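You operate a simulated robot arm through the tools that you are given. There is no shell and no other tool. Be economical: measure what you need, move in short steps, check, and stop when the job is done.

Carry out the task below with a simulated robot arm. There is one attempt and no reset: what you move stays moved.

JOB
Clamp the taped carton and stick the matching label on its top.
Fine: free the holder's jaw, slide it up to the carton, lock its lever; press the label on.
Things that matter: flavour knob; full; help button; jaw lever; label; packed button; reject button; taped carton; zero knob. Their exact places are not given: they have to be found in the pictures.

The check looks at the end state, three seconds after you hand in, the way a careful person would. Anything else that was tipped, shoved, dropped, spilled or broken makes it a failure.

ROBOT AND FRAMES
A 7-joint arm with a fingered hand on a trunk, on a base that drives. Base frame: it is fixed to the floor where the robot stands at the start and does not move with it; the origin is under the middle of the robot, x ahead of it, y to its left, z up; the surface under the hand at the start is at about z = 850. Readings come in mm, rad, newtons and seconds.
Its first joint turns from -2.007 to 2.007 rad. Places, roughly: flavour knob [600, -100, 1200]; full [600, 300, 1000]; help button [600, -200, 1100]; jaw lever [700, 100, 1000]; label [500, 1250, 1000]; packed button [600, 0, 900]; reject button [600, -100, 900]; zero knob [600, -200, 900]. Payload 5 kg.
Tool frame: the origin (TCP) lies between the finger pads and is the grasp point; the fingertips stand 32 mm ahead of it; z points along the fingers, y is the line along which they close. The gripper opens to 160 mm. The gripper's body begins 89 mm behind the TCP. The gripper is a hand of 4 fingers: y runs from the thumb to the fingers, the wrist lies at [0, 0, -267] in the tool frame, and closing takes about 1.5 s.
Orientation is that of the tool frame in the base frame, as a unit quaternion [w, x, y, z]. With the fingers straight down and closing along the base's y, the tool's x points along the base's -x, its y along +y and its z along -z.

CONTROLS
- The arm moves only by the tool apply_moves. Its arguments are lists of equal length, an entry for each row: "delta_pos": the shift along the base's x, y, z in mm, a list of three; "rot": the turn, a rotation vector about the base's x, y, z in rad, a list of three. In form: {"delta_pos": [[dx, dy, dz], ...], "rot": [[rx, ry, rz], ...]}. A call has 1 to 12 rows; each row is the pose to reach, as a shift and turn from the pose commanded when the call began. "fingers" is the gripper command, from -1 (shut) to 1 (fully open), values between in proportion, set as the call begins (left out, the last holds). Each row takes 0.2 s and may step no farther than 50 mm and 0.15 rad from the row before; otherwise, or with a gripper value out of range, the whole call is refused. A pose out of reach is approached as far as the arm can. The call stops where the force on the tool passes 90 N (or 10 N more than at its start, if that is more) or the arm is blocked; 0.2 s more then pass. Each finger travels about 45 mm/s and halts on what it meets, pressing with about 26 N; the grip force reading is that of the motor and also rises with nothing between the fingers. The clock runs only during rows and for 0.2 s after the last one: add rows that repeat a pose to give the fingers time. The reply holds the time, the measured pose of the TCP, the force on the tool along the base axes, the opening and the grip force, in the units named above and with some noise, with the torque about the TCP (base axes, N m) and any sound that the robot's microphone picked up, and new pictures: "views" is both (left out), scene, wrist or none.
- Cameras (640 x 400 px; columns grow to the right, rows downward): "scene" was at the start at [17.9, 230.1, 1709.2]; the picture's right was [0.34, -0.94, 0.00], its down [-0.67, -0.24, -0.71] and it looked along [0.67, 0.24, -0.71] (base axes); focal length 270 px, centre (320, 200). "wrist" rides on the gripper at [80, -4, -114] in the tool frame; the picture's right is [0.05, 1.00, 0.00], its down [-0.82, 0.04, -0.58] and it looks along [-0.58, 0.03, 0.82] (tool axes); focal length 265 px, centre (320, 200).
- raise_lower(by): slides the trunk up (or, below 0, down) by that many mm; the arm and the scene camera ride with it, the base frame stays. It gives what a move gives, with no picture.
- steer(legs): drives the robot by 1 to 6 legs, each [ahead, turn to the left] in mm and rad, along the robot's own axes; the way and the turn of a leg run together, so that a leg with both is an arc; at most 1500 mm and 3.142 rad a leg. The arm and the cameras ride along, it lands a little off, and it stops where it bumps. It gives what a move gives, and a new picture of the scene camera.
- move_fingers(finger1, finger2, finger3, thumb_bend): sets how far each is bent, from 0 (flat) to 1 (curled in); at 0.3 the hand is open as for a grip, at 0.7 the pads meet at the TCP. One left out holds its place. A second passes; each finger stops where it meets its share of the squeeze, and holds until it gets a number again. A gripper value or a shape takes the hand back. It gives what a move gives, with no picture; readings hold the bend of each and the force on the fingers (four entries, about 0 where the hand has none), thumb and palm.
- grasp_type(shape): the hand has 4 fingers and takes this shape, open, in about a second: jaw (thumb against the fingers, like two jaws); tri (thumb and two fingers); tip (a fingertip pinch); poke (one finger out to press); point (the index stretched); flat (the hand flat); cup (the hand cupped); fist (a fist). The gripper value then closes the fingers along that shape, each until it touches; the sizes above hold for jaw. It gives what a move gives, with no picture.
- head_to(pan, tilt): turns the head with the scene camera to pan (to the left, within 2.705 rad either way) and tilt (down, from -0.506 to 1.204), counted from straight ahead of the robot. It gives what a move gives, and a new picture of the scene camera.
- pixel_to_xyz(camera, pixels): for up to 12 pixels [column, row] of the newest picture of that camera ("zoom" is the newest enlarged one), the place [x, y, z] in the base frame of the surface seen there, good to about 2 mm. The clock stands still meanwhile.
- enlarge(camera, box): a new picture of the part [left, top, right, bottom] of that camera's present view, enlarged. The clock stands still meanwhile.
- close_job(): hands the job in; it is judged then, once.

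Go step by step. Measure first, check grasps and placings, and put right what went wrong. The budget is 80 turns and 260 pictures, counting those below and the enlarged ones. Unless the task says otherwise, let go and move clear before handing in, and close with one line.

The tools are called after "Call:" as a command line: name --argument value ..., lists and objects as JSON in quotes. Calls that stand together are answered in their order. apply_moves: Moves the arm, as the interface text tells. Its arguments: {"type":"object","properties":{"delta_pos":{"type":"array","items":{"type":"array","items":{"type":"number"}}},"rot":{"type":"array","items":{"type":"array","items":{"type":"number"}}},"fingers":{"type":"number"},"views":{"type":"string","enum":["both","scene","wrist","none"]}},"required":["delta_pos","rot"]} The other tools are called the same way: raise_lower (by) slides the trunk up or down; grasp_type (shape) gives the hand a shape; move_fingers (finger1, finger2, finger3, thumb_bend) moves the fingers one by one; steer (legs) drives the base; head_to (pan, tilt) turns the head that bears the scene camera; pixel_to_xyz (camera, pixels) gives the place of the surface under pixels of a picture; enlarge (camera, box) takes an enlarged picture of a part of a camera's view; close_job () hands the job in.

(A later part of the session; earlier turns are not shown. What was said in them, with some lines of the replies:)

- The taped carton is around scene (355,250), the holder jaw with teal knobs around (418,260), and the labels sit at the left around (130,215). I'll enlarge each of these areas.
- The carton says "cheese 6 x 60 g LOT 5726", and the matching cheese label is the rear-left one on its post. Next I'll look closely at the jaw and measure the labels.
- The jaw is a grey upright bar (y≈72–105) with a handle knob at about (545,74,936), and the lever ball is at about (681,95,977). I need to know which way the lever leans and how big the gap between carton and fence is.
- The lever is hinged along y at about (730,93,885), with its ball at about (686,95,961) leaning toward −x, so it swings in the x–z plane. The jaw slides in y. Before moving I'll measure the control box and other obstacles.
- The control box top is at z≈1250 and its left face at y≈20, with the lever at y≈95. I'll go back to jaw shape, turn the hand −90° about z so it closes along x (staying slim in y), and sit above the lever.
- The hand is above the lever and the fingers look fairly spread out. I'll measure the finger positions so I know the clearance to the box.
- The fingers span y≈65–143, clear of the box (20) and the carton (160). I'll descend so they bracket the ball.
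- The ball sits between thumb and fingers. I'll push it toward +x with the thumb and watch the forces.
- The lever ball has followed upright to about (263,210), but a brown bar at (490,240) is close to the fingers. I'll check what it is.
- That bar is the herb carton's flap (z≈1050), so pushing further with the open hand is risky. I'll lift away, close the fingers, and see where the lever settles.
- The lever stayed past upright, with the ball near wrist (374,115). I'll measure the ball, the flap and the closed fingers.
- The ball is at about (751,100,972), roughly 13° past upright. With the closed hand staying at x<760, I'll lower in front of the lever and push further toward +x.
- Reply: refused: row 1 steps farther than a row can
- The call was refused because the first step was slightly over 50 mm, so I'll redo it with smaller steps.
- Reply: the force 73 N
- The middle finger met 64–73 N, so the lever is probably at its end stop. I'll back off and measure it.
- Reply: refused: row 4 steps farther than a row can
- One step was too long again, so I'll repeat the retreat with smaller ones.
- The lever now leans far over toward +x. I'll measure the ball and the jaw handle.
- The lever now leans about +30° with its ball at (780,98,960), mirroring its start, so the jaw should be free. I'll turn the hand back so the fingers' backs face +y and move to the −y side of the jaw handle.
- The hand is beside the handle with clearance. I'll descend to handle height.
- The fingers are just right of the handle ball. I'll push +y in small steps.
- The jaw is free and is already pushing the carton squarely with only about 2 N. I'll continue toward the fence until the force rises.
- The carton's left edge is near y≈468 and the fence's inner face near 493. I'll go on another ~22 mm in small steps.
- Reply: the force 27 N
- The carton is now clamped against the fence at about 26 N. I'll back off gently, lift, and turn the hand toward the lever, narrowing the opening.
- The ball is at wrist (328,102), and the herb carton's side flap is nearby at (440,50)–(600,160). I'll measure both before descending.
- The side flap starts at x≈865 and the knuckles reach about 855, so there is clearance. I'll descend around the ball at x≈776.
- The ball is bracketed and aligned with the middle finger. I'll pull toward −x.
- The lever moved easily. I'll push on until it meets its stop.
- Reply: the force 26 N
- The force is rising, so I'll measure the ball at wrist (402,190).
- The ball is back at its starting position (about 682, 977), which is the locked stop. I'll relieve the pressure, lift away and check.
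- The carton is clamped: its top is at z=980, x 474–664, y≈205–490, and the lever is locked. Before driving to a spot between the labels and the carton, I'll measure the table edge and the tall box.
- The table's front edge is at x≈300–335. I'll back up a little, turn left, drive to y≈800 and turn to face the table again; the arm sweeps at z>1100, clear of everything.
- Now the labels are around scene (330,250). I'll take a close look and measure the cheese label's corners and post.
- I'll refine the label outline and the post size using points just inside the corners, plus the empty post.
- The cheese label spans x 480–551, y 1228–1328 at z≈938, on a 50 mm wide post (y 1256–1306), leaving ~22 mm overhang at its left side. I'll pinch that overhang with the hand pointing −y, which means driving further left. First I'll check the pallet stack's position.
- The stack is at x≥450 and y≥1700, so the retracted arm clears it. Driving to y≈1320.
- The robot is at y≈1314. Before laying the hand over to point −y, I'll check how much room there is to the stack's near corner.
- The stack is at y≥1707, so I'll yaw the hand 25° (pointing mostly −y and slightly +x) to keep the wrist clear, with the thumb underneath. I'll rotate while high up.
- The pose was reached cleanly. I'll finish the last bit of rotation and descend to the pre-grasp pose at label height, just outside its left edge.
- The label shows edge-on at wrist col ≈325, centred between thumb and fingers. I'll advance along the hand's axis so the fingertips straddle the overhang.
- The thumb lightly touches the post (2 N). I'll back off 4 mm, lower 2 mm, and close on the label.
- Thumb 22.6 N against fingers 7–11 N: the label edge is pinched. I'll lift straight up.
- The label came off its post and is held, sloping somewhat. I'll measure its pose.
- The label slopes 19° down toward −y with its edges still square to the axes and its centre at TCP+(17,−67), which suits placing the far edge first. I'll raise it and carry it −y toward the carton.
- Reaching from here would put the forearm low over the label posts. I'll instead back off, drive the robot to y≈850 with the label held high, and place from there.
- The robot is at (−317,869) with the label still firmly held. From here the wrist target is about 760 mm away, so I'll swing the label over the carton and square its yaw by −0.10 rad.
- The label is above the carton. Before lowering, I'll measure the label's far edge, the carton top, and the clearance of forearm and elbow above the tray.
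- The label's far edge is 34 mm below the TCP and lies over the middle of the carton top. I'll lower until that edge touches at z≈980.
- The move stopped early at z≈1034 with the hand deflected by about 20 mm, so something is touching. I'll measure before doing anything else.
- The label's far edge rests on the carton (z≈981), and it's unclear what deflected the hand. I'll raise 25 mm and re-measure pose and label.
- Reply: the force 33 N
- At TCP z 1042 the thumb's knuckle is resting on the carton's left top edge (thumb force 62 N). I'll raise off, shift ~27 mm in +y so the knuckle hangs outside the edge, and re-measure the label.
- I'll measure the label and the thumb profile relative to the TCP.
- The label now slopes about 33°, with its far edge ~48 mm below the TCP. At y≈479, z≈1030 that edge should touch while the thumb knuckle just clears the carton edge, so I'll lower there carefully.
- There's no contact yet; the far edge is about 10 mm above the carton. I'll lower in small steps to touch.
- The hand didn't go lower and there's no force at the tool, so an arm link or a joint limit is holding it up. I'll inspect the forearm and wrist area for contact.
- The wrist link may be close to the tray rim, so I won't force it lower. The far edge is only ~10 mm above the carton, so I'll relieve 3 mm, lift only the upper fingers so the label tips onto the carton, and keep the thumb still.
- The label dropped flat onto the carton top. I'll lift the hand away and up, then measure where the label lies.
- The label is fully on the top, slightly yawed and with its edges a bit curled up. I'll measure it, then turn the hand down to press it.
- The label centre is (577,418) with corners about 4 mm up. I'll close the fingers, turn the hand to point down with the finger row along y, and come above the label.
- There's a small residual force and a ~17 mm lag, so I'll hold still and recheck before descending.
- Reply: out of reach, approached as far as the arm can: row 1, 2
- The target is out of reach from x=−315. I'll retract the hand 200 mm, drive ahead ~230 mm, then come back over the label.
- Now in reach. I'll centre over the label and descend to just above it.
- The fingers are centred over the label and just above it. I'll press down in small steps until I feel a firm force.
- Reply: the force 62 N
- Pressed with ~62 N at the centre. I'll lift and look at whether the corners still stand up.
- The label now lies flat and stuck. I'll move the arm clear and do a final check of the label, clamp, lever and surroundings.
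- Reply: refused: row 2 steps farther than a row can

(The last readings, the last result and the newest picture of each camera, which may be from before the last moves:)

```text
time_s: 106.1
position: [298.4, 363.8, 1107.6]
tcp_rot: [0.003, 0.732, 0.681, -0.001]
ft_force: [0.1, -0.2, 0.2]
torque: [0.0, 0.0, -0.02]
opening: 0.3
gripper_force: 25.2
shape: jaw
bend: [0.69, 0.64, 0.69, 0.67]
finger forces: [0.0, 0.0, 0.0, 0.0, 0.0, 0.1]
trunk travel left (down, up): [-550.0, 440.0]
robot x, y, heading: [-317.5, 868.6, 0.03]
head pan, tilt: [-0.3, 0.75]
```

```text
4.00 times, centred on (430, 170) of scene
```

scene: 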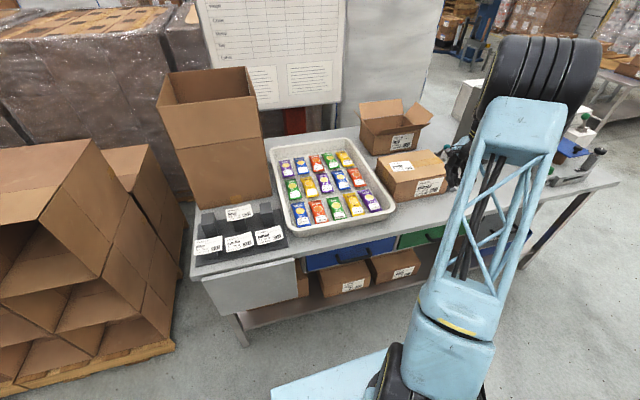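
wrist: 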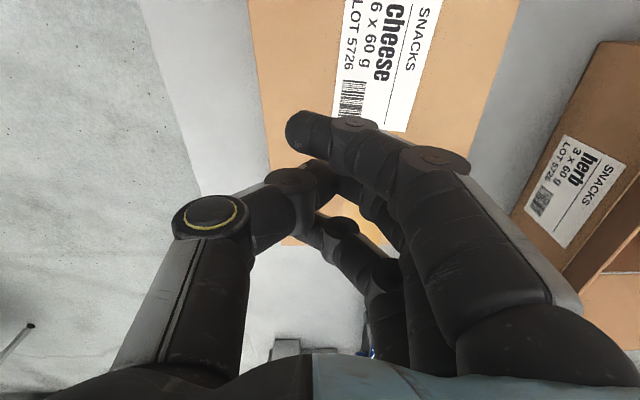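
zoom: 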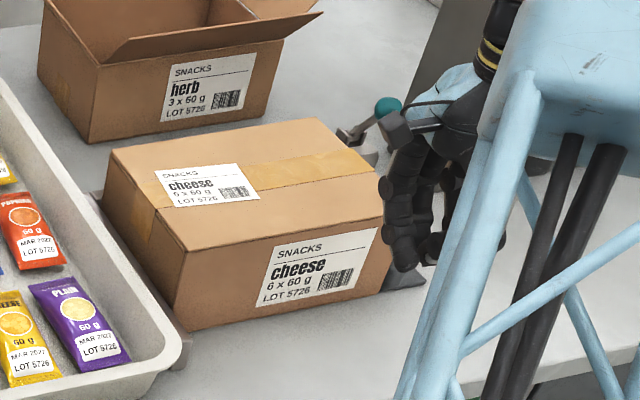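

The label is flat at z≈980 on all corners. The robot has backed away safely; I'll move the hand aside to get an unobstructed view of the jaw and lever.

Call:
apply_moves --delta_pos '[[0, 10, 40], [0, 30, 80], [0, 70, 100], [0, 115, 100], [0, 160, 100], [0, 205, 100], [0, 250, 100], [0, 295, 100], [0, 340, 100], [0, 385, 100]]' --rot '[[0, 0, 0], [0, 0, 0], [0, 0, 0], [0, 0, 0], [0, 0, 0], [0, 0, 0], [0, 0, 0], [0, 0, 0], [0, 0, 0], [0, 0, 0]]' --fingers 0.5

Call:
enlarge --camera "scene" --box '[350, 120, 510, 220]'

Call:
pixel_to_xyz --camera "zoom" --pixels '[[388, 105], [383, 220], [378, 290], [395, 285], [405, 265], [184, 255], [180, 330]]'

```text
time_s: 108.3
position: [301.5, 747.9, 1210.1]
tcp_rot: [0.004, 0.733, 0.681, 0.0]
ft_force: [0.6, 0.5, 0.9]
torque: [0.01, -0.04, 0.03]
opening: 119.5
gripper_force: 0.1
shape: jaw
bend: [0.63, 0.63, 0.63, 0.6]
finger forces: [0.0, 0.0, 0.1, 0.1, 0.0, 0.0]
trunk travel left (down, up): [-550.0, 440.0]
robot x, y, heading: [-317.3, 868.1, 0.035]
head pan, tilt: [-0.3, 0.75]
```

scene: 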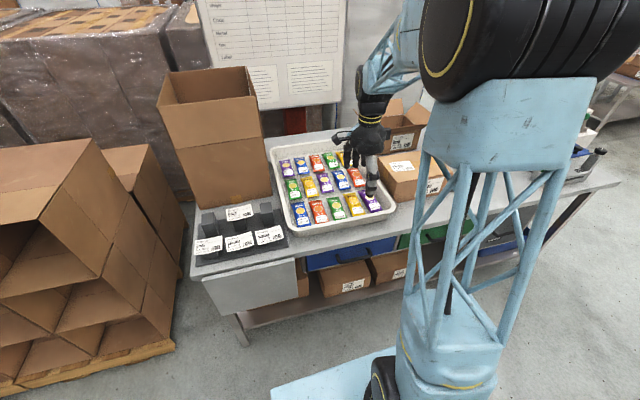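
wrist: 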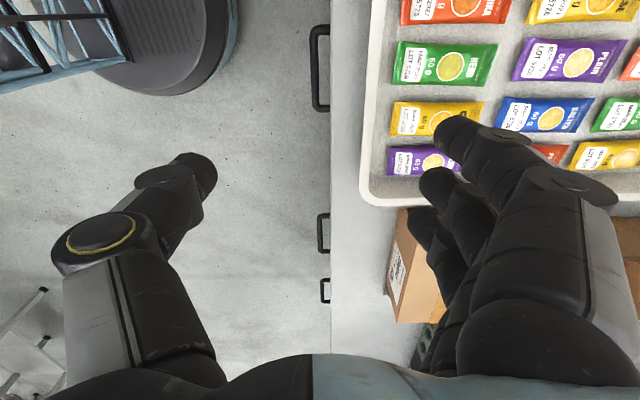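

```text
4.00 times, centred on (430, 170) of scene
```

zoom: 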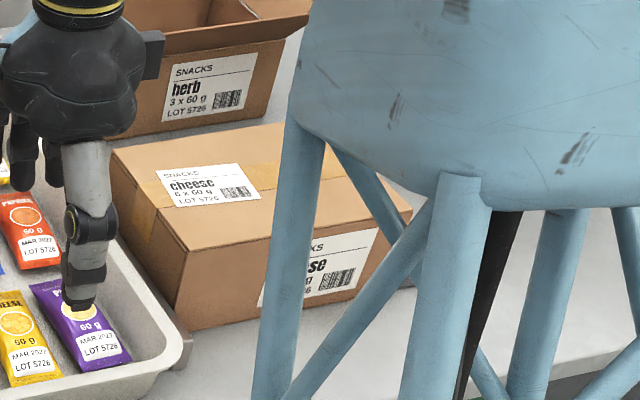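

```text
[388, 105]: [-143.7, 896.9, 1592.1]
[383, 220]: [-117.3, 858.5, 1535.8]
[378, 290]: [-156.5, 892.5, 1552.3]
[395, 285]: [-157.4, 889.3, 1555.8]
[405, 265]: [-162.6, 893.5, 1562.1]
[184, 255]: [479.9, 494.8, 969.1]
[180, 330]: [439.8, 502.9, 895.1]
```

The arm blocks the head's view, so I'll use the wrist camera from above near (450,330) to check the jaw and lever.

Call:
apply_moves --delta_pos '[[15, -40, 0], [30, -80, 0], [45, -120, 0], [60, -160, 0], [75, -200, 0], [90, -240, 0], [105, -280, 0], [120, -320, 0], [135, -360, 0], [145, -390, 0]]' --rot '[[0, 0, 0], [0, 0, 0], [0, 0, 0], [0, 0, 0], [0, 0, 0], [0, 0, 0], [0, 0, 0], [0, 0, 0], [0, 0, 0], [0, 0, 0]]'

```text
time_s: 110.5
position: [443.0, 355.6, 1207.5]
tcp_rot: [0.003, 0.732, 0.681, 0.0]
ft_force: [0.4, -0.9, 0.2]
torque: [0.0, -0.01, -0.03]
opening: 119.9
gripper_force: 0.1
shape: jaw
bend: [0.63, 0.63, 0.63, 0.6]
finger forces: [0.0, 0.1, 0.1, 0.1, 0.1, 0.0]
trunk travel left (down, up): [-550.0, 440.0]
robot x, y, heading: [-314.3, 865.7, 0.035]
head pan, tilt: [-0.3, 0.75]
```

scene: 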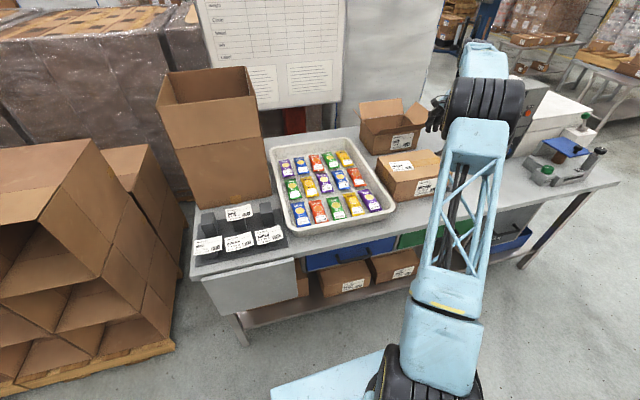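
wrist: 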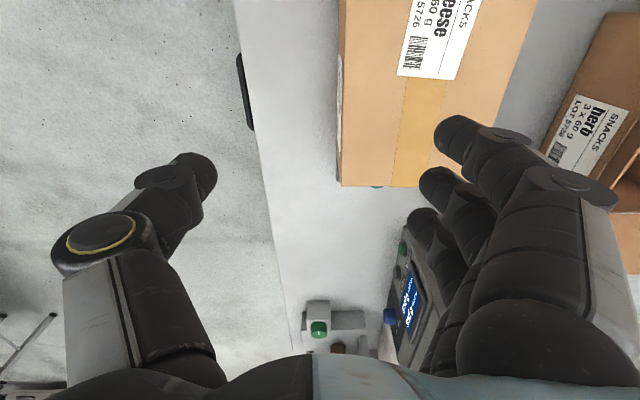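

The carton hides the jaw from here. I'll retract the hand and turn the base left so the head camera can see the jaw.

Call:
apply_moves --delta_pos '[[-40, 20, 10], [-80, 40, 20], [-120, 60, 30], [-160, 80, 40], [-200, 100, 50], [-240, 120, 60]]' --rot '[[0, 0, 0], [0, 0, 0], [0, 0, 0], [0, 0, 0], [0, 0, 0], [0, 0, 0]]' --views "none"

Call:
steer --legs '[[0, 0.7]]'

Call:
head_to --pan -1.25 --tilt 0.65

Call:
enlarge --camera "scene" --box '[200, 100, 440, 250]'

```text
time_s: 111.9
position: [202.0, 479.6, 1267.6]
tcp_rot: [0.004, 0.733, 0.681, 0.0]
ft_force: [-0.9, 0.2, 0.1]
torque: [-0.06, -0.01, 0.01]
opening: 119.4
gripper_force: 0.0
shape: jaw
bend: [0.63, 0.63, 0.63, 0.6]
finger forces: [0.0, 0.0, 0.0, 0.0, 0.1, 0.0]
trunk travel left (down, up): [-550.0, 440.0]
robot x, y, heading: [-316.7, 868.1, 0.034]
head pan, tilt: [-0.3, 0.75]
```

```text
time_s: 114.2
position: [333.6, 893.9, 1266.1]
tcp_rot: [0.004, 0.461, 0.887, 0.0]
ft_force: [-0.4, 0.8, 0.4]
torque: [-0.02, -0.01, 0.05]
opening: 119.5
gripper_force: 0.1
shape: jaw
bend: [0.63, 0.63, 0.63, 0.6]
finger forces: [0.0, 0.0, 0.0, 0.1, 0.0, 0.1]
trunk travel left (down, up): [-550.0, 440.0]
robot x, y, heading: [-317.8, 870.1, 0.716]
head pan, tilt: [-0.3, 0.75]
```

scene: 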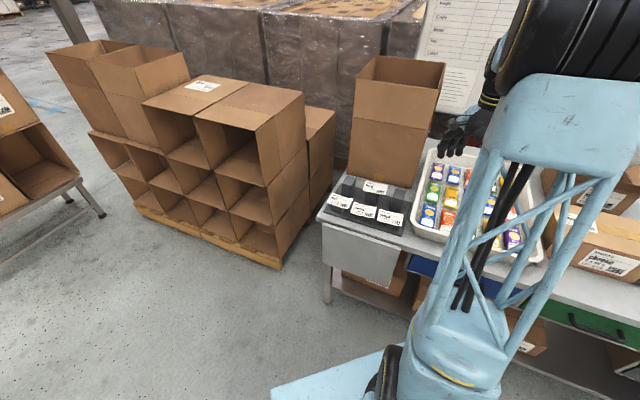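

```text
time_s: 115.4
position: [332.9, 894.5, 1265.8]
tcp_rot: [0.003, 0.462, 0.887, 0.001]
ft_force: [-0.6, -1.0, 0.3]
torque: [0.01, -0.01, -0.02]
opening: 119.9
gripper_force: 0.1
shape: jaw
bend: [0.63, 0.63, 0.63, 0.6]
finger forces: [0.1, 0.0, 0.0, 0.0, 0.1, 0.0]
trunk travel left (down, up): [-550.0, 440.0]
robot x, y, heading: [-319.6, 867.0, 0.719]
head pan, tilt: [-1.25, 0.649]
```

scene: 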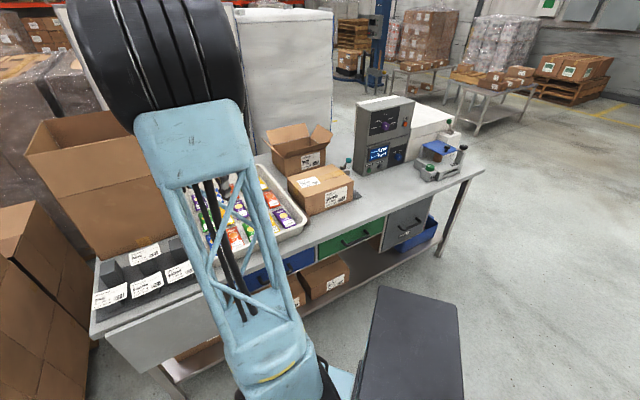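

```text
2.67 times, centred on (320, 175) of scene
```

zoom: 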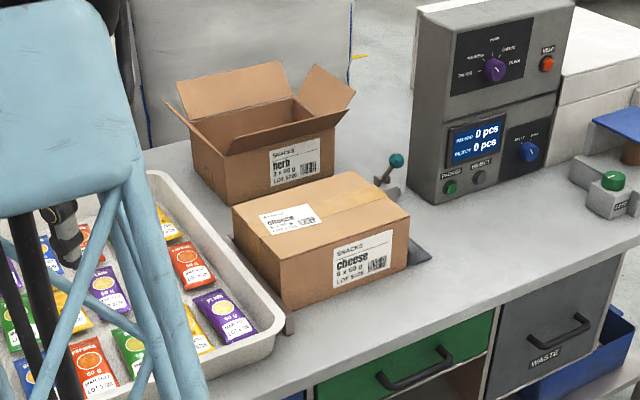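

Everything else looks untouched (counters at 0, knobs unchanged, labels in place). One last measurement of the lever ball, jaw plate and carton.

Call:
enlarge --camera "scene" --box '[280, 145, 370, 220]'

Call:
pixel_to_xyz --camera "zoom" --pixels '[[410, 70], [400, 110], [425, 245], [400, 225], [425, 175], [250, 300], [75, 200], [395, 260], [130, 180]]'

```text
5.33 times, centred on (325, 182) of scene
```

zoom: 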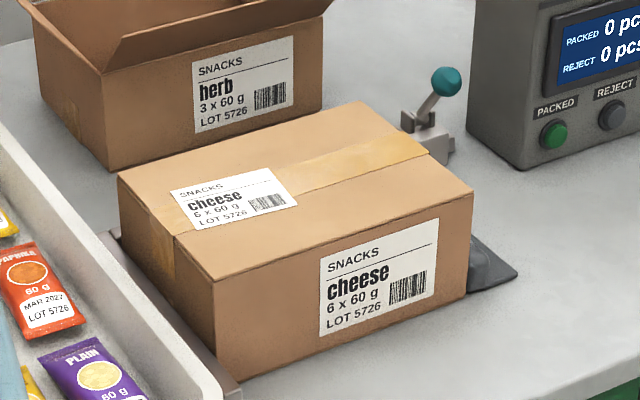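

```text
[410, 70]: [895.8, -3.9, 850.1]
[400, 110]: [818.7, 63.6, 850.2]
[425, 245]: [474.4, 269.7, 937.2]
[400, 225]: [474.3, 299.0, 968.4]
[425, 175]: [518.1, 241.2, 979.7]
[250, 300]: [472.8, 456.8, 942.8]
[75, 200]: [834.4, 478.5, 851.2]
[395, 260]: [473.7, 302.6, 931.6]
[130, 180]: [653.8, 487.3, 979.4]
```

The label is flat on the clamped carton, the lever is locked, and nothing else has been disturbed. Handing in.

Call:
close_job

```text
The job is handed in.
```

I clamped the taped carton between the jaw and the fence, locked the lever, and pressed the matching "cheese" label (6 x 60 g, LOT 5726) flat on its top. I handed the job in with the hand empty and clear; the label sits about 8° off square.
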